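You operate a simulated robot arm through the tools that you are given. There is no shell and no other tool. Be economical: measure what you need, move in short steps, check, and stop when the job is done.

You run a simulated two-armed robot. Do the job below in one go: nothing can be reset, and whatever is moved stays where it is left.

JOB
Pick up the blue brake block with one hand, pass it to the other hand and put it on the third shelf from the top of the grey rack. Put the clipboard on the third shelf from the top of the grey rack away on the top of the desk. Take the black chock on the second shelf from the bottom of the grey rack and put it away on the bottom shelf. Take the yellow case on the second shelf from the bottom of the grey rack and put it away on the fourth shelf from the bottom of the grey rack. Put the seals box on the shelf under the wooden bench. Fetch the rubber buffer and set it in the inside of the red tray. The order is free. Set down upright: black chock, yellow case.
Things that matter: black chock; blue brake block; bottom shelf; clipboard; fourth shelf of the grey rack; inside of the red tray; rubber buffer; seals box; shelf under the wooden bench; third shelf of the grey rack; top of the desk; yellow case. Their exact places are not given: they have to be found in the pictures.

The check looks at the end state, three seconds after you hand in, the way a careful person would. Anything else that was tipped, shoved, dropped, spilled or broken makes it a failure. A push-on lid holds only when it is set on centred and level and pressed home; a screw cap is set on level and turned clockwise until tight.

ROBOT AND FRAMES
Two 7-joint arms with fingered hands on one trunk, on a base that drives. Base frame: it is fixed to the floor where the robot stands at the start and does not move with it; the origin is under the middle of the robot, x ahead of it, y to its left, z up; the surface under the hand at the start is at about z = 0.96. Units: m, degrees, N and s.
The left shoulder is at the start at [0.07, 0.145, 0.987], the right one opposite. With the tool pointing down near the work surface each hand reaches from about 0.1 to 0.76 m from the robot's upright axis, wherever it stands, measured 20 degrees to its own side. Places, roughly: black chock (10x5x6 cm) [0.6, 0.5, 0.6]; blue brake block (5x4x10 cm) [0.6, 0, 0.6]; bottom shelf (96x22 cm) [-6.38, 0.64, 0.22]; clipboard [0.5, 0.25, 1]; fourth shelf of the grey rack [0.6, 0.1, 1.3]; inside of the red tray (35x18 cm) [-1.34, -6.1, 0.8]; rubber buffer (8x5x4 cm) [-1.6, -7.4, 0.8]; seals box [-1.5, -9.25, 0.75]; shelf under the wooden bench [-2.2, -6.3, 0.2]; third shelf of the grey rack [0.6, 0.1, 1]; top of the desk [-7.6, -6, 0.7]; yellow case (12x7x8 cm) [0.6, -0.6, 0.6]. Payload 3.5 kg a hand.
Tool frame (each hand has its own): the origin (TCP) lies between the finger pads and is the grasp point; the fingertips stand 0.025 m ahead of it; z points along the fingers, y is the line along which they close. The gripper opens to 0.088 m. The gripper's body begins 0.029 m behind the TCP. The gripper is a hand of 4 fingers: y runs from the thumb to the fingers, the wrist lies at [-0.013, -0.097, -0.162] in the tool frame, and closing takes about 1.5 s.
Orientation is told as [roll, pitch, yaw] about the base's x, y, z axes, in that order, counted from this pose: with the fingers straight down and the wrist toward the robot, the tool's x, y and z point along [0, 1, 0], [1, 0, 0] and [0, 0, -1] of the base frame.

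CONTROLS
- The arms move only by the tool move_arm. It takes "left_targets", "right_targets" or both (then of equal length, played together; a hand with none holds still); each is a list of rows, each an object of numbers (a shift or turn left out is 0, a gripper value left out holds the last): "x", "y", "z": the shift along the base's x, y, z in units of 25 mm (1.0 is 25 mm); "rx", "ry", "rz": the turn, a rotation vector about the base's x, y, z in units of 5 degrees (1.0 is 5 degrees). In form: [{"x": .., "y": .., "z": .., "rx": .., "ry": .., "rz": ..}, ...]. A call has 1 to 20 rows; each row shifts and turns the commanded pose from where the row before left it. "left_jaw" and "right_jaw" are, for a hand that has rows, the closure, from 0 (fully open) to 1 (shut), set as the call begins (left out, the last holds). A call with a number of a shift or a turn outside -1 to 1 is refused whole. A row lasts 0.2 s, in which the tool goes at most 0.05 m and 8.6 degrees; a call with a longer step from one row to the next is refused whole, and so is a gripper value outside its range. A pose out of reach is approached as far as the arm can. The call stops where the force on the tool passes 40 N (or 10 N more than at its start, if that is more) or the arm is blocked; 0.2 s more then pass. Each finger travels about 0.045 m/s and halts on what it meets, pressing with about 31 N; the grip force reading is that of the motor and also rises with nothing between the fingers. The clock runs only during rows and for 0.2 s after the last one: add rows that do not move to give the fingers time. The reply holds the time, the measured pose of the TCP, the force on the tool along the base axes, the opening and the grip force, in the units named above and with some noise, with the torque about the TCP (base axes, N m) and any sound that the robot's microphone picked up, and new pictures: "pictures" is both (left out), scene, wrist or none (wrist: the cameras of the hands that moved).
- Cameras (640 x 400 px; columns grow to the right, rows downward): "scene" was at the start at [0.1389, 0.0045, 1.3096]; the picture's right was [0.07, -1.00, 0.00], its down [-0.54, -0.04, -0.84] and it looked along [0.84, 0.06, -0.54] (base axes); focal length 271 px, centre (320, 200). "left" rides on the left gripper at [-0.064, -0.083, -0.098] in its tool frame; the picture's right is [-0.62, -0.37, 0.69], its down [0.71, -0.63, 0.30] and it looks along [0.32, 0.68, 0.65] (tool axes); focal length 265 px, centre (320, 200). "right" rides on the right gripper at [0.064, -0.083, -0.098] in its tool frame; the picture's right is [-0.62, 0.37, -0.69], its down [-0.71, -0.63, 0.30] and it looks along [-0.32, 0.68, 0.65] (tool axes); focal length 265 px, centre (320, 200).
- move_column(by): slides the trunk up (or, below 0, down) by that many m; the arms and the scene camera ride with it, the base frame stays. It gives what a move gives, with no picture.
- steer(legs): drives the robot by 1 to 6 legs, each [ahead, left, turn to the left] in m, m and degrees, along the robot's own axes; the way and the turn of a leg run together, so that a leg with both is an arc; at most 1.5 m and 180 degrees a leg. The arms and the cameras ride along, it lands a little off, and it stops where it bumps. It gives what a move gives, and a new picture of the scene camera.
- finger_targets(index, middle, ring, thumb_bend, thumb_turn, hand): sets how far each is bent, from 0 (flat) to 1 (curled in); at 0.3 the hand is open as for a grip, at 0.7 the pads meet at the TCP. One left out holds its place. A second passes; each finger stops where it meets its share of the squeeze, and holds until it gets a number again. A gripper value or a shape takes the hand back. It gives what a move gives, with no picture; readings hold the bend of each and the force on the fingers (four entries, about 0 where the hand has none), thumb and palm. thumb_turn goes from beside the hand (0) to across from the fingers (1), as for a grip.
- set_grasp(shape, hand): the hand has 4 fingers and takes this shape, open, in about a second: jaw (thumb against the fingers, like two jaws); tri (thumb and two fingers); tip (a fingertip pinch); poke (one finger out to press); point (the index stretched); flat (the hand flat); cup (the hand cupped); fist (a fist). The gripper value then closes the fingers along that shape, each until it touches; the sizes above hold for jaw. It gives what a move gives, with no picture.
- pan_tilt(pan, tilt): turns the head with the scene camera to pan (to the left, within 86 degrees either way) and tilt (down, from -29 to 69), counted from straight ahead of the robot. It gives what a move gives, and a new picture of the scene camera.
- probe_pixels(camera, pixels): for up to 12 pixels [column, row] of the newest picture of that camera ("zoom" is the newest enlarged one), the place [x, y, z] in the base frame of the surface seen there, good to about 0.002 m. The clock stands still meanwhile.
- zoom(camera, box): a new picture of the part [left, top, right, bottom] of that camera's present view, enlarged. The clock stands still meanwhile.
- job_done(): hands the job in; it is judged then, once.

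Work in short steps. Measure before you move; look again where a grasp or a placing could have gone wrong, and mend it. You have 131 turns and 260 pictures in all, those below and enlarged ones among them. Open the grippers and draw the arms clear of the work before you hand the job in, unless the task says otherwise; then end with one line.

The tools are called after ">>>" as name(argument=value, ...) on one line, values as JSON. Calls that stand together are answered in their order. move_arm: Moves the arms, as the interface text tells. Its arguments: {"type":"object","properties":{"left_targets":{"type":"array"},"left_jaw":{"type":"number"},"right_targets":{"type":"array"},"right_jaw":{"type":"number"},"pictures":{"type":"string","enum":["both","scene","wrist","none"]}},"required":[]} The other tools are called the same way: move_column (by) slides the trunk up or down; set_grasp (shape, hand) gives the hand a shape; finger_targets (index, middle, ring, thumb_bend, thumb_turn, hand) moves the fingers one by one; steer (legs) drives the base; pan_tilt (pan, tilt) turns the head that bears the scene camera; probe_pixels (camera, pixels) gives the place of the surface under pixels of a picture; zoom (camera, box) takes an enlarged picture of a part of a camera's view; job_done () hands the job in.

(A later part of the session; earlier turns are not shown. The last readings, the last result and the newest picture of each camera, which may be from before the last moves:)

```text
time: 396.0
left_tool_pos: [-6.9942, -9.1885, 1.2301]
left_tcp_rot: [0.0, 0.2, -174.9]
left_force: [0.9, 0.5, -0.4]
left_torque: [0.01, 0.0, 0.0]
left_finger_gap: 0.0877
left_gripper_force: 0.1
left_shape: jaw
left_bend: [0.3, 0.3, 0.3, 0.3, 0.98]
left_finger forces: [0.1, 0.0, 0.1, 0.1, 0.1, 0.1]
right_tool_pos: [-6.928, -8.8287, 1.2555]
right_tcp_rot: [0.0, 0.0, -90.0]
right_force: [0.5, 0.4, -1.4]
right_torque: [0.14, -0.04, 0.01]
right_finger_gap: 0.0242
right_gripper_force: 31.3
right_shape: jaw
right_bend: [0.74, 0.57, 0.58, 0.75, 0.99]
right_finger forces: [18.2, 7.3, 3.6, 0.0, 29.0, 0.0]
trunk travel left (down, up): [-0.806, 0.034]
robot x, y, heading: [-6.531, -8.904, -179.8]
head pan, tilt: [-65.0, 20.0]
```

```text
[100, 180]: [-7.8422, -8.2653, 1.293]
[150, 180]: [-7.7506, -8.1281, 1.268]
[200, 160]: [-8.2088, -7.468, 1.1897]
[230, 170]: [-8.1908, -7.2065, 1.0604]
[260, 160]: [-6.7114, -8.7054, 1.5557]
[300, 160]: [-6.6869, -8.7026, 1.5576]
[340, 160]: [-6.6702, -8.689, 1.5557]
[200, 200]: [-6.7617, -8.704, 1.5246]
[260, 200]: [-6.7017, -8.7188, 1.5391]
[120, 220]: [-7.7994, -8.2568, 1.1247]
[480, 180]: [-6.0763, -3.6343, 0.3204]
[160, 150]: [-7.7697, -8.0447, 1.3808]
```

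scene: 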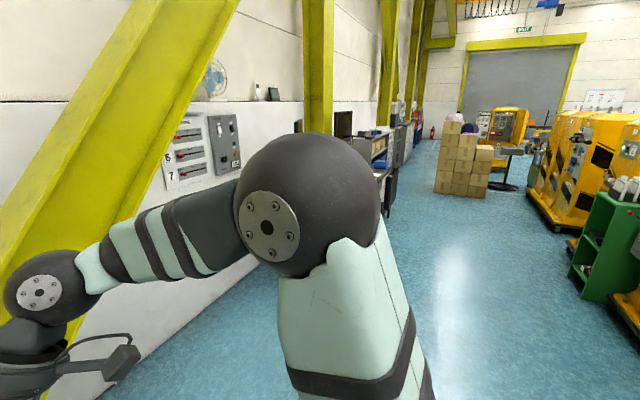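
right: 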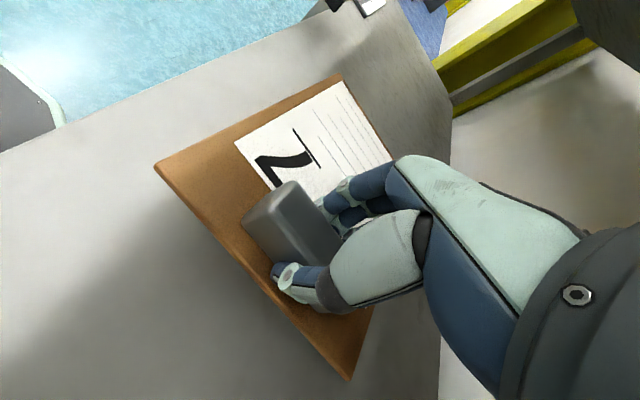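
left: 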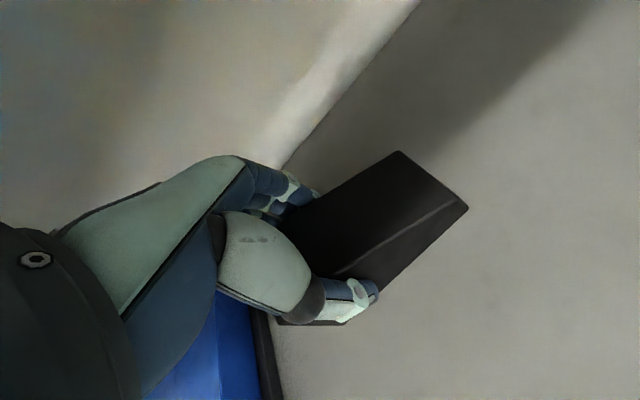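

Open floor northwards. Strafe north 1.6 m and look at the desk.

>>> steer(legs=[[-0.2, 0, 0], [0, -1.4, 0]])

>>> pan_tilt(pan=-45, tilt=30)

>>> probe_pixels(camera="scene", pixels=[[150, 200], [200, 180], [240, 160], [250, 200], [200, 220], [280, 150], [300, 130], [120, 160], [180, 150], [220, 140], [340, 120], [420, 200]])

```text
time: 404.2
left_tool_pos: [-6.8129, -7.7677, 1.2289]
left_tcp_rot: [0.0, 0.1, -174.3]
left_force: [-0.6, -0.5, -0.4]
left_torque: [0.01, -0.01, -0.01]
left_finger_gap: 0.0877
left_gripper_force: 0.0
left_shape: jaw
left_bend: [0.3, 0.3, 0.3, 0.3, 0.98]
left_finger forces: [0.0, 0.0, 0.0, 0.0, 0.0, 0.1]
right_tool_pos: [-6.7499, -7.407, 1.2563]
right_tcp_rot: [0.0, 0.0, -89.5]
right_force: [-1.2, 0.4, -0.9]
right_torque: [0.13, -0.04, 0.0]
right_finger_gap: 0.0242
right_gripper_force: 30.6
right_shape: jaw
right_bend: [0.74, 0.57, 0.59, 0.75, 0.99]
right_finger forces: [18.2, 7.2, 3.6, 0.0, 29.0, 0.1]
trunk travel left (down, up): [-0.806, 0.034]
robot x, y, heading: [-6.3474, -7.4771, -178.7]
head pan, tilt: [-65.0, 20.0]
```

scene: 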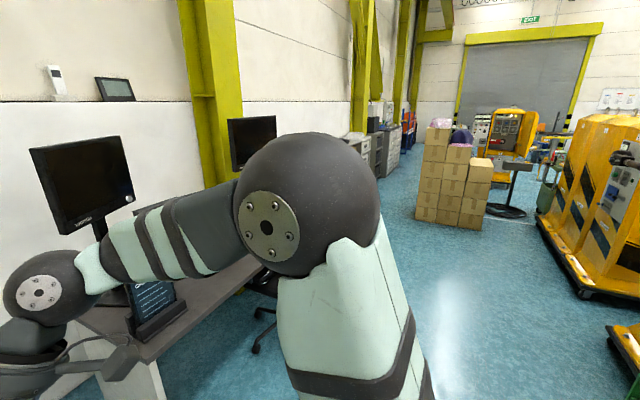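

```text
time: 405.1
left_tool_pos: [-6.814, -7.7674, 1.2291]
left_tcp_rot: [0.0, 0.1, -174.2]
left_force: [-0.3, 0.4, -1.2]
left_torque: [-0.03, 0.01, 0.0]
left_finger_gap: 0.0877
left_gripper_force: 0.1
left_shape: jaw
left_bend: [0.3, 0.3, 0.3, 0.3, 0.98]
left_finger forces: [0.0, 0.0, 0.0, 0.0, 0.0, 0.1]
right_tool_pos: [-6.7498, -7.4054, 1.2554]
right_tcp_rot: [0.1, -0.1, -89.6]
right_force: [0.7, -0.6, -1.3]
right_torque: [0.09, -0.05, 0.0]
right_finger_gap: 0.024
right_gripper_force: 31.0
right_shape: jaw
right_bend: [0.74, 0.57, 0.59, 0.75, 0.99]
right_finger forces: [18.3, 7.3, 3.6, 0.0, 29.0, 0.0]
trunk travel left (down, up): [-0.806, 0.034]
robot x, y, heading: [-6.3492, -7.4784, -178.8]
head pan, tilt: [-45.0, 30.0]
```

scene: 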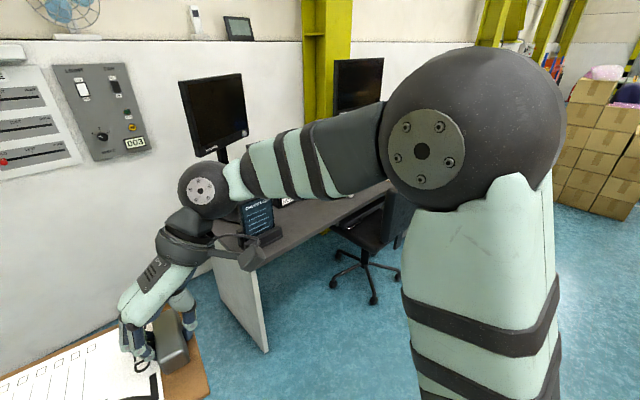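

```text
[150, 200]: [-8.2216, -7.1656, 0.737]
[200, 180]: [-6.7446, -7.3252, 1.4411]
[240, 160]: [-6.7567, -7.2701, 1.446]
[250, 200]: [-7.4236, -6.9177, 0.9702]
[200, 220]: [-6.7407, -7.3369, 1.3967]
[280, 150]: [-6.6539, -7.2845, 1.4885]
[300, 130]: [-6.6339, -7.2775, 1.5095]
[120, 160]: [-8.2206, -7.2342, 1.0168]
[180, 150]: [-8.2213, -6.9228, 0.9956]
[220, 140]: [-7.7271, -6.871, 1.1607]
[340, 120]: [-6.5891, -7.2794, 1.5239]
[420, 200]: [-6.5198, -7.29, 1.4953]
```

Desk spans y≈−7.0…−5.35 with monitors and a chair. Back up a little and strafe 1.55 m north to see its north half.

>>> steer(legs=[[-0.2, 0, -1.2], [0, -1.45, 0]])

>>> pan_tilt(pan=15, tilt=28)

```text
time: 413.6
left_tool_pos: [-6.6171, -6.2922, 1.2303]
left_tcp_rot: [-0.1, 0.1, -175.4]
left_force: [-0.7, -0.9, 0.1]
left_torque: [-0.04, -0.01, 0.01]
left_finger_gap: 0.0876
left_gripper_force: 0.1
left_shape: jaw
left_bend: [0.3, 0.3, 0.3, 0.3, 0.98]
left_finger forces: [0.1, 0.0, 0.0, 0.0, 0.0, 0.0]
right_tool_pos: [-6.5455, -5.9329, 1.2544]
right_tcp_rot: [-0.1, 0.0, -90.7]
right_force: [0.1, -0.7, -0.9]
right_torque: [0.1, -0.04, 0.0]
right_finger_gap: 0.0241
right_gripper_force: 31.3
right_shape: jaw
right_bend: [0.74, 0.57, 0.59, 0.75, 0.99]
right_finger forces: [18.2, 7.2, 3.7, 0.0, 29.0, 0.1]
trunk travel left (down, up): [-0.806, 0.034]
robot x, y, heading: [-6.1479, -6.0129, 179.8]
head pan, tilt: [-45.0, 30.0]
```

scene: 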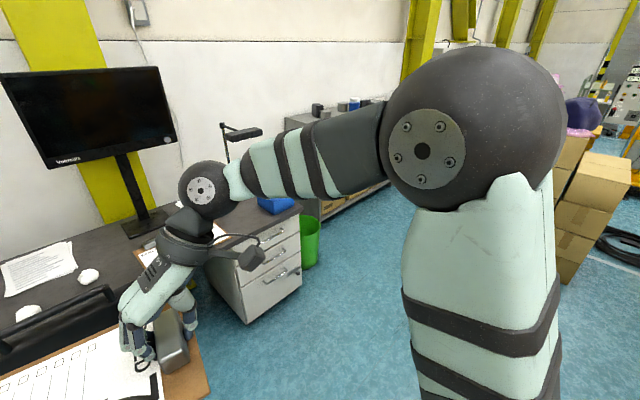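

```text
time: 414.9
left_tool_pos: [-6.6169, -6.2916, 1.2297]
left_tcp_rot: [0.0, 0.1, -175.5]
left_force: [-0.7, -0.5, 0.0]
left_torque: [0.02, 0.01, -0.02]
left_finger_gap: 0.0874
left_gripper_force: 0.0
left_shape: jaw
left_bend: [0.3, 0.3, 0.3, 0.3, 0.98]
left_finger forces: [0.1, 0.1, 0.1, 0.0, 0.0, 0.0]
right_tool_pos: [-6.5458, -5.9329, 1.2561]
right_tcp_rot: [0.1, -0.1, -90.7]
right_force: [0.3, 0.1, -1.5]
right_torque: [0.1, -0.02, 0.01]
right_finger_gap: 0.0244
right_gripper_force: 30.6
right_shape: jaw
right_bend: [0.74, 0.57, 0.59, 0.75, 0.99]
right_finger forces: [18.3, 7.2, 3.6, 0.1, 29.1, 0.1]
trunk travel left (down, up): [-0.806, 0.034]
robot x, y, heading: [-6.1498, -6.0109, 180.0]
head pan, tilt: [15.0, 28.0]
```

scene: 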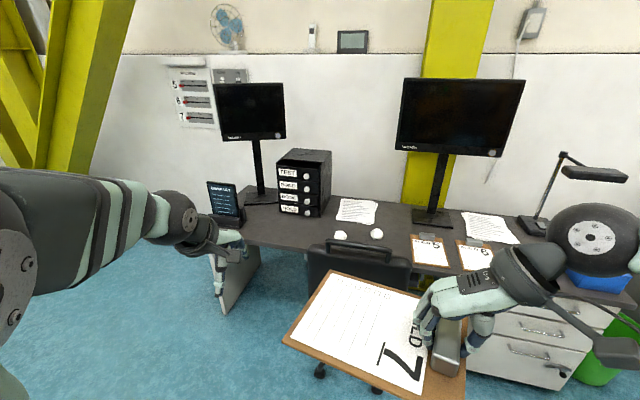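

Probe the desk's free spots: in front of the black drawer box (px 280,230) and between.

>>> probe_pixels(camera="scene", pixels=[[250, 225], [280, 225], [305, 240], [330, 225], [290, 245], [340, 235], [232, 220], [305, 214], [378, 233], [340, 222], [395, 225], [530, 245]])

>>> zoom(camera="scene", box=[200, 150, 420, 290])

```text
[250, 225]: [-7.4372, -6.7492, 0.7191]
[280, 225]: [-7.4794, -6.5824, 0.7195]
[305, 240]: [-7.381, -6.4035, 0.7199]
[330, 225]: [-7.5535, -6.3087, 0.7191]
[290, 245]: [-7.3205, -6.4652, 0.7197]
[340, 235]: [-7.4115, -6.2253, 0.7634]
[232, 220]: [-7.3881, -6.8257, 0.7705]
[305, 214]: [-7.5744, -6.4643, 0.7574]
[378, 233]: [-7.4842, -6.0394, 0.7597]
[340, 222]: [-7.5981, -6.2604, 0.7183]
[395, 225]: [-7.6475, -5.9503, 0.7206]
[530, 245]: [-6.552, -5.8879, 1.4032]
```

```text
2.86 times, centred on (310, 220) of scene
```

zoom: 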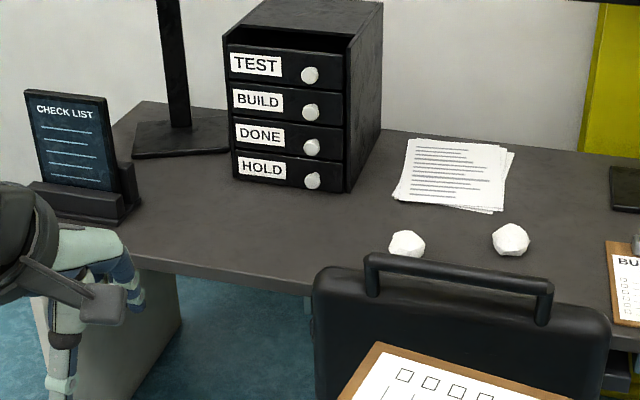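

Probe the chair's extents.

>>> probe_pixels(camera="zoom", pixels=[[330, 330], [450, 300], [600, 340], [540, 290], [375, 262], [310, 175], [335, 300]])

>>> probe_pixels(camera="scene", pixels=[[320, 370], [376, 388], [265, 300], [240, 300], [215, 320], [465, 330]])

```text
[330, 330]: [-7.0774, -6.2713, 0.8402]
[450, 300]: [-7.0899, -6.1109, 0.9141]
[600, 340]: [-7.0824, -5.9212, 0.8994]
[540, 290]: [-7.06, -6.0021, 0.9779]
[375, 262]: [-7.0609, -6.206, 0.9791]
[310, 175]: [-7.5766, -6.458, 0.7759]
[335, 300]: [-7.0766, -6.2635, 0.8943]
```

```text
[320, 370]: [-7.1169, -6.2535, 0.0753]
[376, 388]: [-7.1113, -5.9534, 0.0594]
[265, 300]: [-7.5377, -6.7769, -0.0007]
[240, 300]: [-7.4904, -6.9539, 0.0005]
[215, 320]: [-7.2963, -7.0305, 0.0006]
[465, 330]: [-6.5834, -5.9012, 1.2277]
```

Chair back occupies y −6.27…−5.92 up to z 0.98. I'll set the board at clip [−7.43,−6.53] from robot [−6.87,−6.62]. Shift south, lower the trunk 0.19 m, raise the left hand and extend/lower the right.

>>> steer(legs=[[0, 0.61, 0]])

>>> move_column(by=-0.19)

>>> move_arm(right_targets=[{"x": -0.66, "z": -0.86}, {"x": -0.66, "z": -0.86}, {"x": -0.66, "z": -0.86}, {"x": -0.66, "z": -0.86}, {"x": -0.66, "z": -0.86}, {"x": -0.66, "z": -0.86}, {"x": -0.66, "z": -0.86}, {"x": -0.66, "z": -0.86}, {"x": -0.66, "z": -0.86}, {"x": -0.66, "z": -0.86}], left_targets=[{"z": 0.7, "x": 0.4}, {"z": 0.7, "x": 0.4}, {"z": 0.7, "x": 0.4}, {"z": 0.7, "x": 0.4}, {"z": 0.7, "x": 0.4}, {"z": 0.7, "x": 0.4}, {"z": 0.7, "x": 0.4}, {"z": 0.7}, {"z": 0.7}, {}], pictures="none")

>>> steer(legs=[[0.5, 0, 0]])

```text
time: 418.2
left_tool_pos: [-6.6135, -6.8929, 1.2297]
left_tcp_rot: [0.1, 0.1, -174.9]
left_force: [0.6, -0.4, 0.6]
left_torque: [-0.01, 0.03, -0.01]
left_finger_gap: 0.088
left_gripper_force: 0.1
left_shape: jaw
left_bend: [0.3, 0.3, 0.3, 0.3, 0.98]
left_finger forces: [0.1, 0.0, 0.1, 0.1, 0.0, 0.0]
right_tool_pos: [-6.5455, -6.5313, 1.2542]
right_tcp_rot: [0.2, -0.1, -90.2]
right_force: [0.0, -1.0, -2.0]
right_torque: [0.06, -0.05, 0.04]
right_finger_gap: 0.0242
right_gripper_force: 31.0
right_shape: jaw
right_bend: [0.74, 0.57, 0.59, 0.75, 0.99]
right_finger forces: [18.3, 7.2, 3.7, 0.0, 29.0, 0.1]
trunk travel left (down, up): [-0.806, 0.034]
robot x, y, heading: [-6.1448, -6.6076, -179.6]
head pan, tilt: [15.0, 28.0]
```

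scene: 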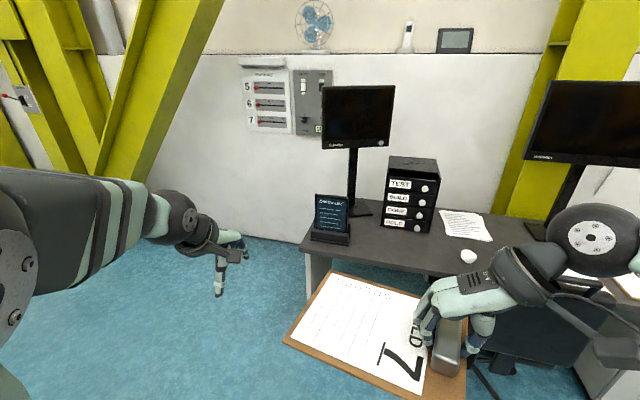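

```text
time: 420.3
left_tool_pos: [-6.6126, -6.893, 1.0397]
left_tcp_rot: [0.0, 0.0, -174.9]
left_force: [0.7, 0.2, 0.1]
left_torque: [-0.02, -0.01, 0.02]
left_finger_gap: 0.0877
left_gripper_force: 0.0
left_shape: jaw
left_bend: [0.3, 0.3, 0.3, 0.3, 0.98]
left_finger forces: [0.0, 0.0, 0.0, 0.1, 0.0, 0.0]
right_tool_pos: [-6.5455, -6.5336, 1.065]
right_tcp_rot: [0.1, 0.0, -90.2]
right_force: [0.1, 0.2, -2.0]
right_torque: [0.1, -0.01, 0.0]
right_finger_gap: 0.0241
right_gripper_force: 31.2
right_shape: jaw
right_bend: [0.74, 0.57, 0.59, 0.75, 0.99]
right_finger forces: [18.2, 7.1, 3.7, 0.0, 29.0, 0.0]
trunk travel left (down, up): [-0.616, 0.224]
robot x, y, heading: [-6.1435, -6.6079, -179.4]
head pan, tilt: [15.0, 28.0]
```

```text
time: 422.5
left_tool_pos: [-6.5595, -6.913, 1.1979]
left_tcp_rot: [0.2, 0.3, -175.0]
left_force: [-0.4, -0.5, 0.0]
left_torque: [-0.01, -0.03, 0.01]
left_finger_gap: 0.0878
left_gripper_force: 0.2
left_shape: jaw
left_bend: [0.3, 0.3, 0.3, 0.3, 0.98]
left_finger forces: [0.1, 0.1, 0.0, 0.0, 0.0, 0.0]
left hand out of reach, approached as far as the arm can: row 4, 5, 6, 7
right_tool_pos: [-6.7121, -6.533, 0.8498]
right_tcp_rot: [0.1, 0.0, -90.3]
right_force: [0.6, 0.1, -1.6]
right_torque: [0.13, -0.02, 0.04]
right_finger_gap: 0.0243
right_gripper_force: 30.7
right_shape: jaw
right_bend: [0.74, 0.57, 0.59, 0.75, 0.98]
right_finger forces: [18.4, 7.2, 3.7, 0.0, 29.1, 0.0]
trunk travel left (down, up): [-0.616, 0.224]
robot x, y, heading: [-6.1443, -6.6106, -179.8]
head pan, tilt: [15.0, 28.0]
```

```text
time: 425.4
left_tool_pos: [-7.0564, -6.9194, 1.1979]
left_tcp_rot: [0.0, 0.1, -174.7]
left_force: [-0.6, -0.9, -0.1]
left_torque: [-0.01, 0.01, 0.0]
left_finger_gap: 0.088
left_gripper_force: 0.1
left_shape: jaw
left_bend: [0.3, 0.3, 0.3, 0.3, 0.98]
left_finger forces: [0.0, 0.0, 0.0, 0.0, 0.1, 0.0]
right_tool_pos: [-7.2088, -6.5422, 0.8506]
right_tcp_rot: [0.1, -0.1, -89.9]
right_force: [0.2, 0.5, -2.8]
right_torque: [0.12, -0.04, -0.02]
right_finger_gap: 0.0241
right_gripper_force: 31.1
right_shape: jaw
right_bend: [0.74, 0.57, 0.59, 0.75, 0.98]
right_finger forces: [18.2, 7.2, 3.7, 0.0, 29.0, 0.1]
trunk travel left (down, up): [-0.616, 0.224]
robot x, y, heading: [-6.6472, -6.6129, -179.1]
head pan, tilt: [15.0, 28.0]
```

scene: 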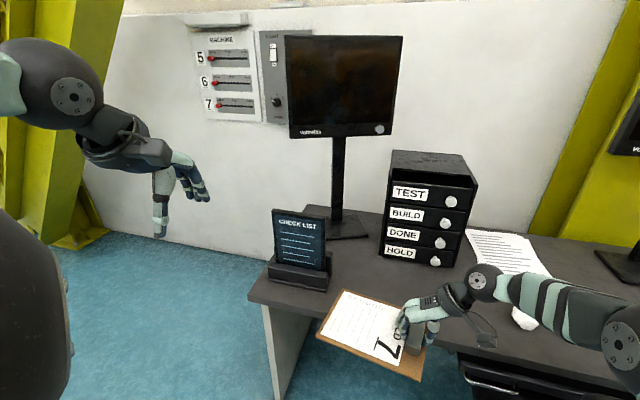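

Check tablet and elbow clearance.

>>> probe_pixels(camera="scene", pixels=[[330, 280], [326, 245], [343, 293], [318, 335], [420, 375], [430, 265], [465, 265], [620, 320], [560, 295], [522, 318], [500, 375], [625, 370]])

```text
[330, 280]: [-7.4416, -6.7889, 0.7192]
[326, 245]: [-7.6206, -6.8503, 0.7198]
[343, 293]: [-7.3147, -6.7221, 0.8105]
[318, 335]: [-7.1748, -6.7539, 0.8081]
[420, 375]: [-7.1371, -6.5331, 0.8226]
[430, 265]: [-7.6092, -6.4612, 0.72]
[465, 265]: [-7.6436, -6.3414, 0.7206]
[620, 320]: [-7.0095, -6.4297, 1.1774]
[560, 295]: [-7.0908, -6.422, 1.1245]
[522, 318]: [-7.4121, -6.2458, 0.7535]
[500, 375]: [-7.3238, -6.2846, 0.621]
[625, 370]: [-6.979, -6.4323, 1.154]
```

Clearances are fine. Drive 0.21 m and look.

>>> steer(legs=[[0.21, 0, -0.8]])

```text
time: 427.1
left_tool_pos: [-7.2693, -6.9149, 1.198]
left_tcp_rot: [0.0, 0.2, -175.5]
left_force: [-0.6, 0.0, 0.5]
left_torque: [0.06, -0.03, 0.0]
left_finger_gap: 0.0878
left_gripper_force: 0.1
left_shape: jaw
left_bend: [0.3, 0.3, 0.3, 0.3, 0.98]
left_finger forces: [0.0, 0.1, 0.1, 0.0, 0.1, 0.0]
right_tool_pos: [-7.4179, -6.5354, 0.8493]
right_tcp_rot: [0.0, 0.0, -90.8]
right_force: [0.6, 0.5, -2.0]
right_torque: [0.15, -0.03, 0.02]
right_finger_gap: 0.0239
right_gripper_force: 31.2
right_shape: jaw
right_bend: [0.74, 0.57, 0.59, 0.75, 0.98]
right_finger forces: [18.2, 7.2, 3.7, 0.0, 29.0, 0.1]
trunk travel left (down, up): [-0.616, 0.224]
robot x, y, heading: [-6.8557, -6.6155, 179.9]
head pan, tilt: [15.0, 28.0]
```

scene: 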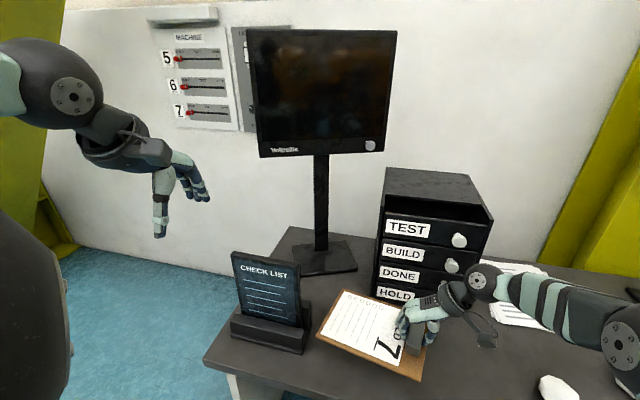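

Lower 92 mm with a 15 mm shift away from the tablet, watching force.

>>> move_arm(right_targets=[{"z": -0.8, "y": 0.3, "x": 0.2}, {"z": -0.8, "y": 0.3}, {"z": -0.8}, {"z": -0.7}, {"z": -0.3}, {"z": -0.2}, {}], pictures="scene")

```text
time: 428.7
left_tool_pos: [-7.2681, -6.9156, 1.1975]
left_tcp_rot: [0.0, 0.1, -175.4]
left_force: [0.0, 0.3, 0.1]
left_torque: [0.03, -0.02, 0.0]
left_finger_gap: 0.0878
left_gripper_force: 0.0
left_shape: jaw
left_bend: [0.3, 0.3, 0.3, 0.3, 0.98]
left_finger forces: [0.0, 0.0, 0.0, 0.0, 0.0, 0.1]
right_tool_pos: [-7.4143, -6.52, 0.7613]
right_tcp_rot: [0.0, 0.0, -90.7]
right_force: [0.3, -0.2, -1.1]
right_torque: [-0.05, 0.01, -0.02]
right_finger_gap: 0.0241
right_gripper_force: 31.6
right_shape: jaw
right_bend: [0.74, 0.57, 0.59, 0.75, 0.98]
right_finger forces: [17.8, 7.3, 3.9, 0.0, 29.1, 0.1]
trunk travel left (down, up): [-0.616, 0.224]
robot x, y, heading: [-6.8515, -6.6134, 180.0]
head pan, tilt: [15.0, 28.0]
```

scene: 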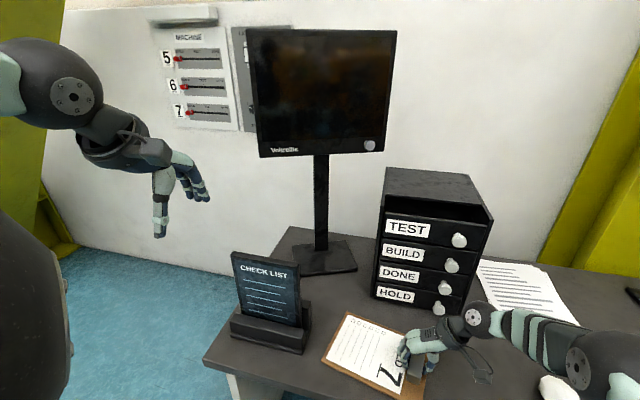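

Left end touches; 5 mm more, then open and rise.

>>> move_arm(right_targets=[{"z": -0.12}, {"z": -0.1}, {}], pictures="none")

>>> move_arm(right_targets=[{}, {}, {}, {}, {}, {}, {}, {}, {"z": 0.4}, {"z": 0.6}, {"z": 0.8}, {"z": 0.8}, {"z": 0.8}], right_jaw=0, pictures="scene")

```text
time: 429.5
left_tool_pos: [-7.2688, -6.9153, 1.198]
left_tcp_rot: [0.0, 0.0, -175.5]
left_force: [0.0, -0.4, -0.6]
left_torque: [0.01, 0.0, -0.01]
left_finger_gap: 0.0875
left_gripper_force: 0.1
left_shape: jaw
left_bend: [0.3, 0.3, 0.3, 0.3, 0.98]
left_finger forces: [0.1, 0.0, 0.1, 0.0, 0.1, 0.0]
right_tool_pos: [-7.4119, -6.5191, 0.755]
right_tcp_rot: [0.1, 0.0, -90.6]
right_force: [-0.5, -1.1, 0.8]
right_torque: [-0.14, 0.03, 0.03]
right_finger_gap: 0.0242
right_gripper_force: 31.1
right_shape: jaw
right_bend: [0.74, 0.57, 0.59, 0.75, 0.98]
right_finger forces: [17.6, 7.7, 3.9, 0.1, 29.2, 0.0]
trunk travel left (down, up): [-0.616, 0.224]
robot x, y, heading: [-6.8592, -6.6109, 180.0]
head pan, tilt: [15.0, 28.0]
```

```text
time: 432.3
left_tool_pos: [-7.2683, -6.9145, 1.1967]
left_tcp_rot: [-0.1, 0.1, -175.4]
left_force: [-1.1, -0.5, -0.7]
left_torque: [0.0, -0.01, 0.01]
left_finger_gap: 0.0879
left_gripper_force: 0.0
left_shape: jaw
left_bend: [0.3, 0.3, 0.3, 0.3, 0.98]
left_finger forces: [0.1, 0.1, 0.0, 0.1, 0.1, 0.0]
right_tool_pos: [-7.4114, -6.5193, 0.8412]
right_tcp_rot: [0.2, -0.1, -90.7]
right_force: [-1.0, -0.9, -0.3]
right_torque: [-0.04, 0.0, 0.01]
right_finger_gap: 0.0877
right_gripper_force: 0.0
right_shape: jaw
right_bend: [0.3, 0.3, 0.3, 0.3, 0.98]
right_finger forces: [0.0, 0.1, 0.0, 0.1, 0.0, 0.0]
trunk travel left (down, up): [-0.616, 0.224]
robot x, y, heading: [-6.8543, -6.6146, 179.9]
head pan, tilt: [15.0, 28.0]
```

scene: 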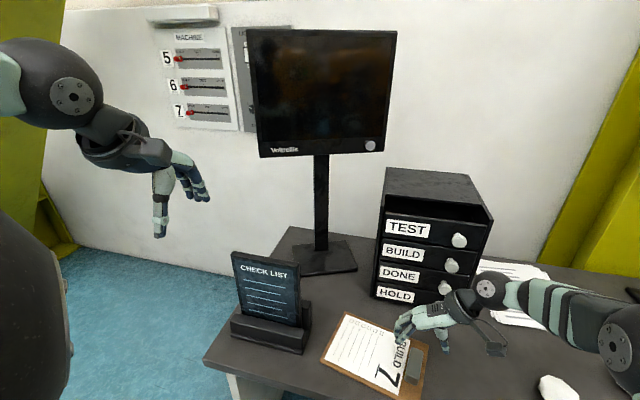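

Clipboard lies on the desk. Raise the trunk, retreat and return to the passage at y −8.9.

>>> move_column(by=0.2)

>>> steer(legs=[[-0.65, 0, 0], [0, 1.15, 0], [0, 1.13, 0]])

```text
time: 434.5
left_tool_pos: [-7.2694, -6.9146, 1.3974]
left_tcp_rot: [0.0, 0.1, -175.5]
left_force: [0.2, 0.5, 0.7]
left_torque: [0.0, 0.01, 0.05]
left_finger_gap: 0.0876
left_gripper_force: 0.0
left_shape: jaw
left_bend: [0.3, 0.3, 0.3, 0.3, 0.98]
left_finger forces: [0.0, 0.1, 0.0, 0.1, 0.0, 0.1]
right_tool_pos: [-7.4125, -6.5199, 1.0409]
right_tcp_rot: [0.1, -0.1, -90.7]
right_force: [-0.2, -0.3, -1.0]
right_torque: [0.04, -0.01, 0.01]
right_finger_gap: 0.0875
right_gripper_force: 0.1
right_shape: jaw
right_bend: [0.3, 0.3, 0.3, 0.3, 0.98]
right_finger forces: [0.0, 0.0, 0.0, 0.0, 0.1, 0.0]
trunk travel left (down, up): [-0.816, 0.024]
robot x, y, heading: [-6.8529, -6.6127, 180.1]
head pan, tilt: [15.0, 28.0]
```

```text
time: 448.9
left_tool_pos: [-6.645, -9.1884, 1.3981]
left_tcp_rot: [0.0, 0.0, -176.3]
left_force: [-0.3, -0.4, -0.9]
left_torque: [-0.01, -0.01, 0.01]
left_finger_gap: 0.088
left_gripper_force: 0.1
left_shape: jaw
left_bend: [0.3, 0.3, 0.3, 0.3, 0.98]
left_finger forces: [0.0, 0.0, 0.0, 0.0, 0.0, 0.0]
right_tool_pos: [-6.7819, -8.7918, 1.0406]
right_tcp_rot: [0.2, -0.1, -91.5]
right_force: [1.1, 0.6, 0.0]
right_torque: [0.0, 0.0, -0.02]
right_finger_gap: 0.0875
right_gripper_force: 0.0
right_shape: jaw
right_bend: [0.3, 0.3, 0.3, 0.3, 0.98]
right_finger forces: [0.0, 0.0, 0.0, 0.0, 0.0, 0.0]
trunk travel left (down, up): [-0.816, 0.024]
robot x, y, heading: [-6.2268, -8.8949, 179.1]
head pan, tilt: [15.0, 28.0]
```

scene: 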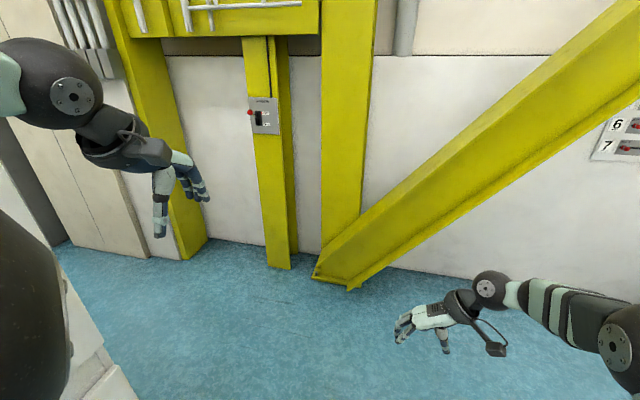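

>>> steer(legs=[[-1.5, 0, 0.9], [-1.5, 0, 0], [0, 0, 90], [0, 0, 90]])

>>> pan_tilt(pan=0, tilt=25)

>>> probe_pixels(camera="scene", pixels=[[100, 160], [160, 180], [220, 180], [280, 160], [320, 180], [360, 180], [400, 160], [450, 180], [500, 160], [320, 240], [200, 240], [420, 240]])

```text
time: 470.9
left_tool_pos: [-2.8214, -8.6333, 1.3989]
left_tcp_rot: [0.0, 0.1, 2.1]
left_force: [0.0, -0.5, -0.2]
left_torque: [0.01, -0.01, 0.01]
left_finger_gap: 0.0876
left_gripper_force: 0.2
left_shape: jaw
left_bend: [0.3, 0.3, 0.3, 0.3, 0.98]
left_finger forces: [0.1, 0.1, 0.1, 0.1, 0.0, 0.0]
right_tool_pos: [-2.6945, -9.0344, 1.0401]
right_tcp_rot: [0.0, 0.0, 86.8]
right_force: [0.2, -0.1, -1.0]
right_torque: [0.01, -0.01, 0.02]
right_finger_gap: 0.0876
right_gripper_force: 0.1
right_shape: jaw
right_bend: [0.3, 0.3, 0.3, 0.3, 0.98]
right_finger forces: [0.1, 0.0, 0.0, 0.1, 0.1, 0.0]
trunk travel left (down, up): [-0.816, 0.024]
robot x, y, heading: [-3.2467, -8.9178, -2.6]
head pan, tilt: [15.0, 28.0]
```

scene: 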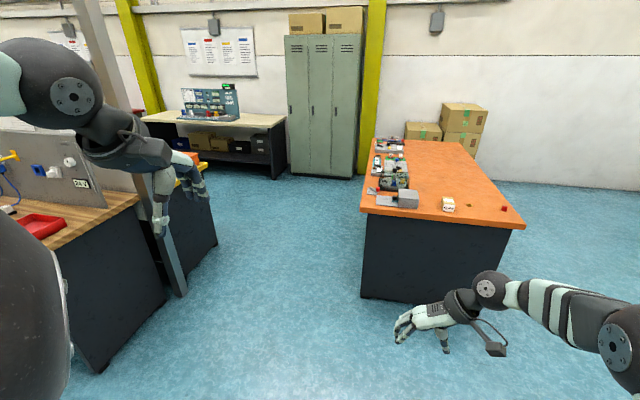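

```text
time: 471.6
left_tool_pos: [-2.8217, -8.6337, 1.3973]
left_tcp_rot: [0.0, 0.2, 2.0]
left_force: [-0.6, 0.5, -0.5]
left_torque: [0.0, 0.01, -0.02]
left_finger_gap: 0.0874
left_gripper_force: 0.1
left_shape: jaw
left_bend: [0.3, 0.3, 0.3, 0.3, 0.98]
left_finger forces: [0.1, 0.0, 0.1, 0.0, 0.0, 0.1]
right_tool_pos: [-2.6941, -9.034, 1.0408]
right_tcp_rot: [0.1, 0.1, 86.8]
right_force: [-0.8, 0.5, 0.0]
right_torque: [0.01, -0.02, 0.03]
right_finger_gap: 0.0876
right_gripper_force: 0.0
right_shape: jaw
right_bend: [0.3, 0.3, 0.3, 0.3, 0.98]
right_finger forces: [0.0, 0.1, 0.1, 0.1, 0.1, 0.0]
trunk travel left (down, up): [-0.816, 0.024]
robot x, y, heading: [-3.2498, -8.9177, -2.4]
head pan, tilt: [0.0, 25.0]
```

scene: 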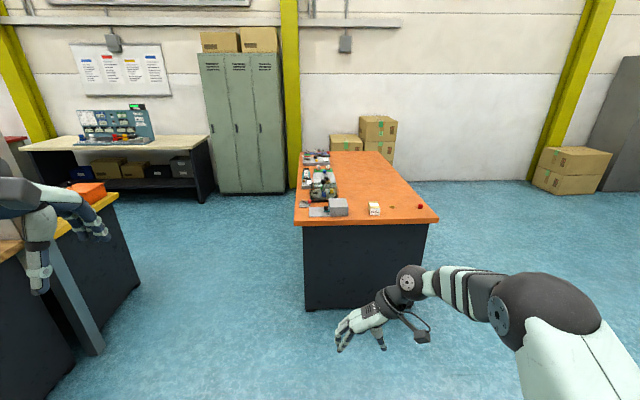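

```text
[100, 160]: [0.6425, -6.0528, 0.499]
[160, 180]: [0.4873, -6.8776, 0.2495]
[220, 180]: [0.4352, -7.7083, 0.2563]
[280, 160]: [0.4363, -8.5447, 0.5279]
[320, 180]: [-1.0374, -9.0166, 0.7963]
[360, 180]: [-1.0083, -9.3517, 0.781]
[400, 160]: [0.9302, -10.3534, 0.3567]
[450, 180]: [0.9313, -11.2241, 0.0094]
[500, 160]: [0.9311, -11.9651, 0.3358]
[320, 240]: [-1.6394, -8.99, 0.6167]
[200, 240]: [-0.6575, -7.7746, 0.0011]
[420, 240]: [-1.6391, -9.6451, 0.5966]
```

The orange table's west end is at x −1.64. Zoom on its top to find the seals box.

>>> zoom(camera="scene", box=[285, 140, 445, 240])

>>> probe_pixels(camera="zoom", pixels=[[340, 250], [375, 250], [340, 280], [375, 280], [355, 255], [355, 285], [215, 265], [140, 265], [540, 265], [430, 265], [70, 320], [580, 320]])

```text
4.00 times, centred on (365, 190) of scene
```

zoom: 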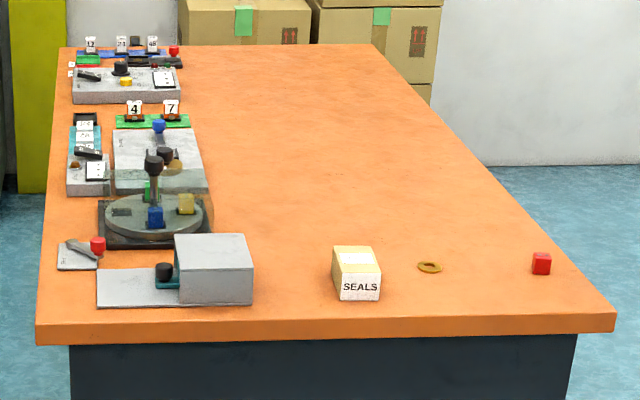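

```text
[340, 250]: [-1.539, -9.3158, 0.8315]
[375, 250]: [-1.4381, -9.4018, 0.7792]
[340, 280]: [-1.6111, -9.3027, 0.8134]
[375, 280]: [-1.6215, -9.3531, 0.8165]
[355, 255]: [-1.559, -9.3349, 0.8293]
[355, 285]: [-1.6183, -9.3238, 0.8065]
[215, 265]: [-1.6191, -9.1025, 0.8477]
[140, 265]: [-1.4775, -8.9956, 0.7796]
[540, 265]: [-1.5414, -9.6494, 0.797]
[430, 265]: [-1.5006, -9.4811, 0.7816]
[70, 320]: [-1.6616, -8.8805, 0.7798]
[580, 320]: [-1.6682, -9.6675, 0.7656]
```

"SEALS" box: front centre [−1.617,−9.328], about 6 cm wide, top 0.831, yaw ≈−12°. Drive to bring the right hand (closing in y) over it.

>>> steer(legs=[[0, -0.33, 2.4], [1.05, 0, 0]])

>>> pan_tilt(pan=-10, tilt=42)

>>> zoom(camera="scene", box=[240, 100, 440, 240])

```text
time: 478.9
left_tool_pos: [-1.7694, -8.9408, 1.3977]
left_tcp_rot: [-0.1, 0.1, 4.7]
left_force: [-0.3, -0.1, 0.1]
left_torque: [-0.01, 0.0, -0.02]
left_finger_gap: 0.0878
left_gripper_force: 0.1
left_shape: jaw
left_bend: [0.3, 0.3, 0.3, 0.3, 0.98]
left_finger forces: [0.1, 0.0, 0.0, 0.0, 0.0, 0.1]
right_tool_pos: [-1.6247, -9.3338, 1.0419]
right_tcp_rot: [-0.1, 0.0, 89.5]
right_force: [-1.0, -0.3, 0.7]
right_torque: [0.0, -0.01, 0.02]
right_finger_gap: 0.0878
right_gripper_force: 0.1
right_shape: jaw
right_bend: [0.3, 0.3, 0.3, 0.3, 0.98]
right_finger forces: [0.1, 0.0, 0.0, 0.1, 0.0, 0.1]
trunk travel left (down, up): [-0.816, 0.024]
robot x, y, heading: [-2.1767, -9.2393, -0.1]
head pan, tilt: [0.0, 25.0]
```

scene: 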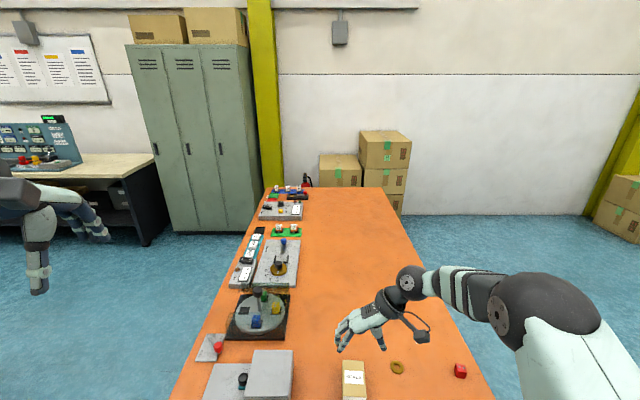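

```text
time: 479.7
left_tool_pos: [-1.7683, -8.9402, 1.3979]
left_tcp_rot: [0.1, 0.0, 4.7]
left_force: [-0.2, -0.4, 0.7]
left_torque: [0.0, -0.01, -0.02]
left_finger_gap: 0.0877
left_gripper_force: 0.2
left_shape: jaw
left_bend: [0.3, 0.3, 0.3, 0.3, 0.98]
left_finger forces: [0.1, 0.2, 0.0, 0.0, 0.0, 0.1]
right_tool_pos: [-1.623, -9.3345, 1.0416]
right_tcp_rot: [0.1, 0.0, 89.5]
right_force: [-0.1, 0.7, -0.2]
right_torque: [0.02, 0.01, 0.0]
right_finger_gap: 0.0875
right_gripper_force: 0.1
right_shape: jaw
right_bend: [0.3, 0.3, 0.3, 0.3, 0.98]
right_finger forces: [0.0, 0.0, 0.0, 0.0, 0.1, 0.0]
trunk travel left (down, up): [-0.816, 0.024]
robot x, y, heading: [-2.1787, -9.2414, 0.2]
head pan, tilt: [-10.0, 42.0]
```

scene: 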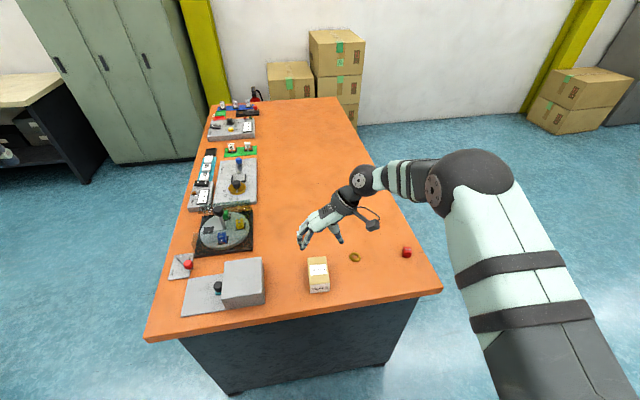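

```text
2.86 times, centred on (340, 170) of scene
```

zoom: 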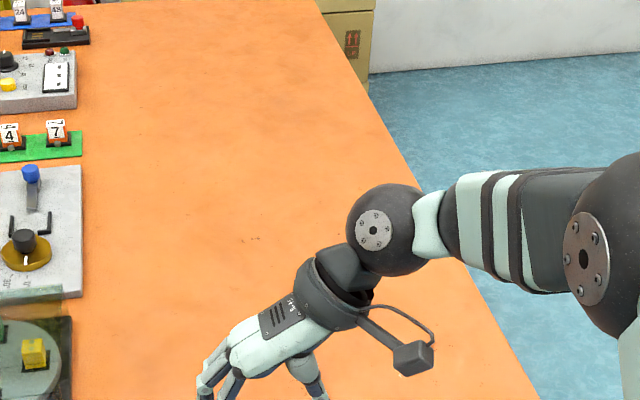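

Probe the box's top corners.

>>> probe_pixels(camera="scene", pixels=[[310, 260], [325, 259], [311, 281], [327, 279], [318, 268], [311, 288], [328, 287], [355, 257], [262, 290], [336, 270]])

```text
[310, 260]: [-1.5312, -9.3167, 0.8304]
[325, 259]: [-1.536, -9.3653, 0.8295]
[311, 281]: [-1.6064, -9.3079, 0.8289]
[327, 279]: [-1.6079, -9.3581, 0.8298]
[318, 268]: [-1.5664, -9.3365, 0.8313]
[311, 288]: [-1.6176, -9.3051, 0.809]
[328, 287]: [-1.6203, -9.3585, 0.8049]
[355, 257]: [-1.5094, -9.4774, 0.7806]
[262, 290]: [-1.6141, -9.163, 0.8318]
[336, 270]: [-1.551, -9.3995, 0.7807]
```

Box centre [−1.572,−9.336], yaw −6°. Move over and lower to z≈0.83.

>>> move_arm(right_targets=[{"x": 0.5, "rz": -0.3}, {"x": 0.5, "rz": -0.3}, {"x": 0.5, "rz": -0.3}, {"x": 0.5, "y": -0.06, "rz": -0.2}, {"z": -0.9}, {"z": -0.9}, {"z": -0.9}, {"z": -0.9}, {"z": -0.9}, {"z": -0.9}, {"z": -0.9}, {"z": -0.8}], pictures="wrist")

>>> zoom(camera="scene", box=[250, 200, 410, 310])

```text
time: 482.3
left_tool_pos: [-1.7678, -8.9403, 1.3972]
left_tcp_rot: [0.0, 0.1, 4.7]
left_force: [0.0, -0.6, 0.2]
left_torque: [-0.01, 0.03, -0.01]
left_finger_gap: 0.0877
left_gripper_force: 0.1
left_shape: jaw
left_bend: [0.3, 0.3, 0.3, 0.3, 0.98]
left_finger forces: [0.1, 0.0, 0.0, 0.0, 0.0, 0.0]
right_tool_pos: [-1.572, -9.3365, 0.8621]
right_tcp_rot: [0.1, 0.0, 84.0]
right_force: [0.7, 0.1, -0.6]
right_torque: [-0.01, -0.02, 0.04]
right_finger_gap: 0.0878
right_gripper_force: 0.1
right_shape: jaw
right_bend: [0.3, 0.3, 0.3, 0.3, 0.98]
right_finger forces: [0.0, 0.1, 0.0, 0.0, 0.1, 0.1]
trunk travel left (down, up): [-0.816, 0.024]
robot x, y, heading: [-2.18, -9.2421, 0.3]
head pan, tilt: [-10.0, 42.0]
```

right: 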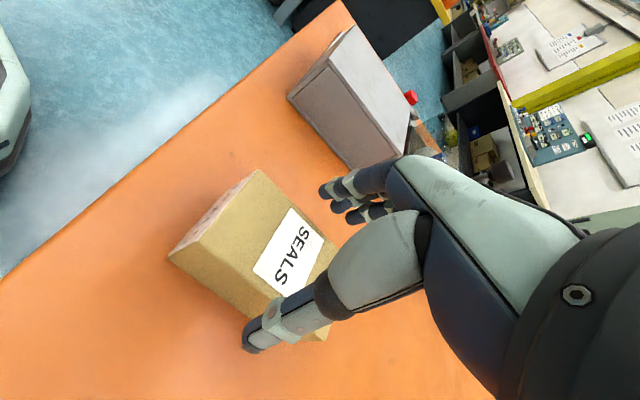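

```text
3.64 times, centred on (330, 255) of scene
```

zoom: 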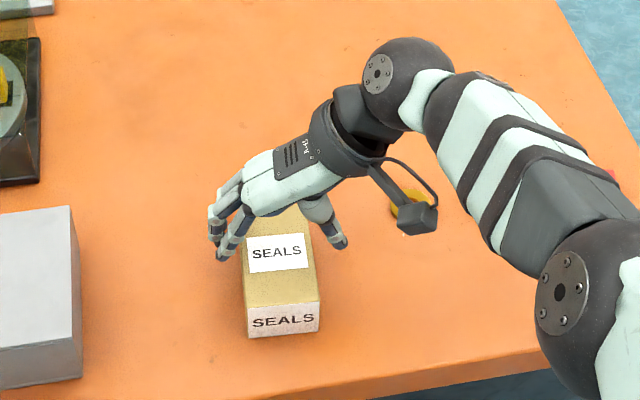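

Aligned. Lower 47 mm, close and lift 60 mm.

>>> move_arm(right_targets=[{"z": -0.8}, {"z": -0.7}, {"z": -0.38}], pictures="none")

>>> move_arm(right_targets=[{}, {}, {}, {}, {}, {}, {}, {}, {"z": 0.3}, {"z": 0.6}, {"z": 0.8}, {"z": 0.8}], right_jaw=1, pictures="wrist")

```text
time: 483.1
left_tool_pos: [-1.7689, -8.9396, 1.3975]
left_tcp_rot: [-0.1, 0.2, 4.7]
left_force: [-0.3, -0.2, -0.3]
left_torque: [-0.02, 0.0, 0.0]
left_finger_gap: 0.0876
left_gripper_force: 0.1
left_shape: jaw
left_bend: [0.3, 0.3, 0.3, 0.3, 0.98]
left_finger forces: [0.1, 0.1, 0.1, 0.0, 0.1, 0.0]
right_tool_pos: [-1.5842, -9.334, 0.8308]
right_tcp_rot: [0.1, 0.0, 84.0]
right_force: [-0.1, -0.3, 0.4]
right_torque: [0.0, -0.01, 0.02]
right_finger_gap: 0.0877
right_gripper_force: 0.1
right_shape: jaw
right_bend: [0.3, 0.3, 0.3, 0.3, 0.98]
right_finger forces: [0.1, 0.0, 0.0, 0.0, 0.1, 0.1]
right hand out of reach, approached as far as the arm can: row 1, 2, 3
trunk travel left (down, up): [-0.816, 0.024]
robot x, y, heading: [-2.1806, -9.2421, 0.4]
head pan, tilt: [-10.0, 42.0]
```

```text
time: 485.7
left_tool_pos: [-1.767, -8.9397, 1.398]
left_tcp_rot: [0.1, 0.1, 4.7]
left_force: [0.0, 0.1, 0.3]
left_torque: [0.0, -0.03, -0.01]
left_finger_gap: 0.0879
left_gripper_force: 0.1
left_shape: jaw
left_bend: [0.3, 0.3, 0.3, 0.3, 0.98]
left_finger forces: [0.0, 0.0, 0.0, 0.0, 0.0, 0.0]
right_tool_pos: [-1.5838, -9.3348, 0.8941]
right_tcp_rot: [0.1, 0.0, 84.0]
right_force: [0.2, 0.3, -2.2]
right_torque: [0.04, 0.04, -0.03]
right_finger_gap: 0.0556
right_gripper_force: 30.6
right_shape: jaw
right_bend: [0.29, 0.41, 0.37, 0.6, 0.99]
right_finger forces: [16.2, 8.5, 3.8, 0.0, 28.4, 0.0]
trunk travel left (down, up): [-0.816, 0.024]
robot x, y, heading: [-2.1785, -9.2358, 0.0]
head pan, tilt: [-10.0, 42.0]
```

right: 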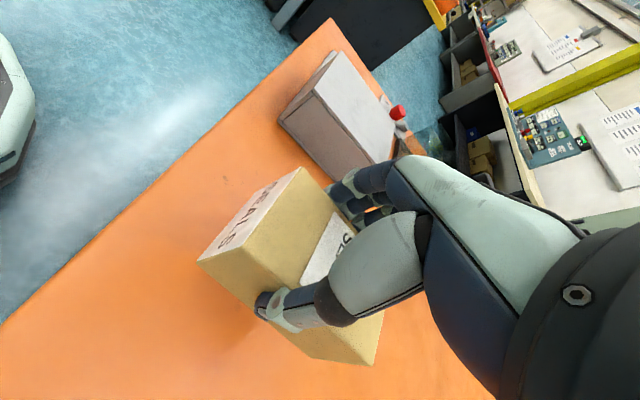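

Seals box is held. Look north-west/north for the benches with the buffer and red tray.

>>> pan_tilt(pan=60, tilt=20)

>>> probe_pixels(camera="scene", pixels=[[150, 160], [200, 180], [250, 180], [300, 160], [330, 180], [360, 180], [400, 180], [440, 180], [480, 180], [300, 240], [360, 240], [420, 240]])

```text
time: 487.1
left_tool_pos: [-1.7677, -8.9395, 1.3974]
left_tcp_rot: [-0.1, 0.1, 4.7]
left_force: [-0.1, -0.5, -0.2]
left_torque: [-0.01, 0.0, -0.02]
left_finger_gap: 0.0877
left_gripper_force: 0.0
left_shape: jaw
left_bend: [0.3, 0.3, 0.3, 0.3, 0.98]
left_finger forces: [0.0, 0.1, 0.1, 0.1, 0.0, 0.0]
right_tool_pos: [-1.583, -9.3358, 0.892]
right_tcp_rot: [0.1, -0.1, 84.0]
right_force: [-0.2, 0.1, -2.2]
right_torque: [0.01, 0.03, 0.02]
right_finger_gap: 0.0557
right_gripper_force: 31.4
right_shape: jaw
right_bend: [0.29, 0.41, 0.37, 0.6, 0.99]
right_finger forces: [16.2, 8.4, 3.8, 0.0, 28.3, 0.1]
trunk travel left (down, up): [-0.816, 0.024]
robot x, y, heading: [-2.1817, -9.2414, 0.0]
head pan, tilt: [60.0, 20.0]
```

scene: 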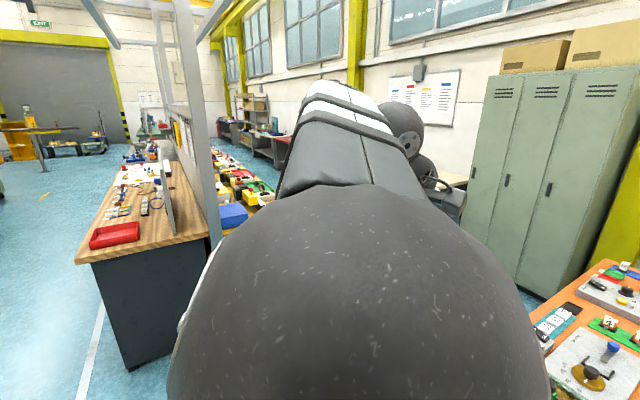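

```text
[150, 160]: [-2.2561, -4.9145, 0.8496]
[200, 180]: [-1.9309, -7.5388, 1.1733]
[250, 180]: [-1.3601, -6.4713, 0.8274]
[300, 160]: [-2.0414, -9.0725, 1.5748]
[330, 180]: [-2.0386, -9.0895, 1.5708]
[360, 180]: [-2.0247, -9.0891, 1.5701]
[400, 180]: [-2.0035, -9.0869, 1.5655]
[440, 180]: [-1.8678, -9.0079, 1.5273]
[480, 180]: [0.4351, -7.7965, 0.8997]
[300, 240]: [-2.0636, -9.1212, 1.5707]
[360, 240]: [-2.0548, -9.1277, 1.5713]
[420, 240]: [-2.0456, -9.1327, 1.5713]
```

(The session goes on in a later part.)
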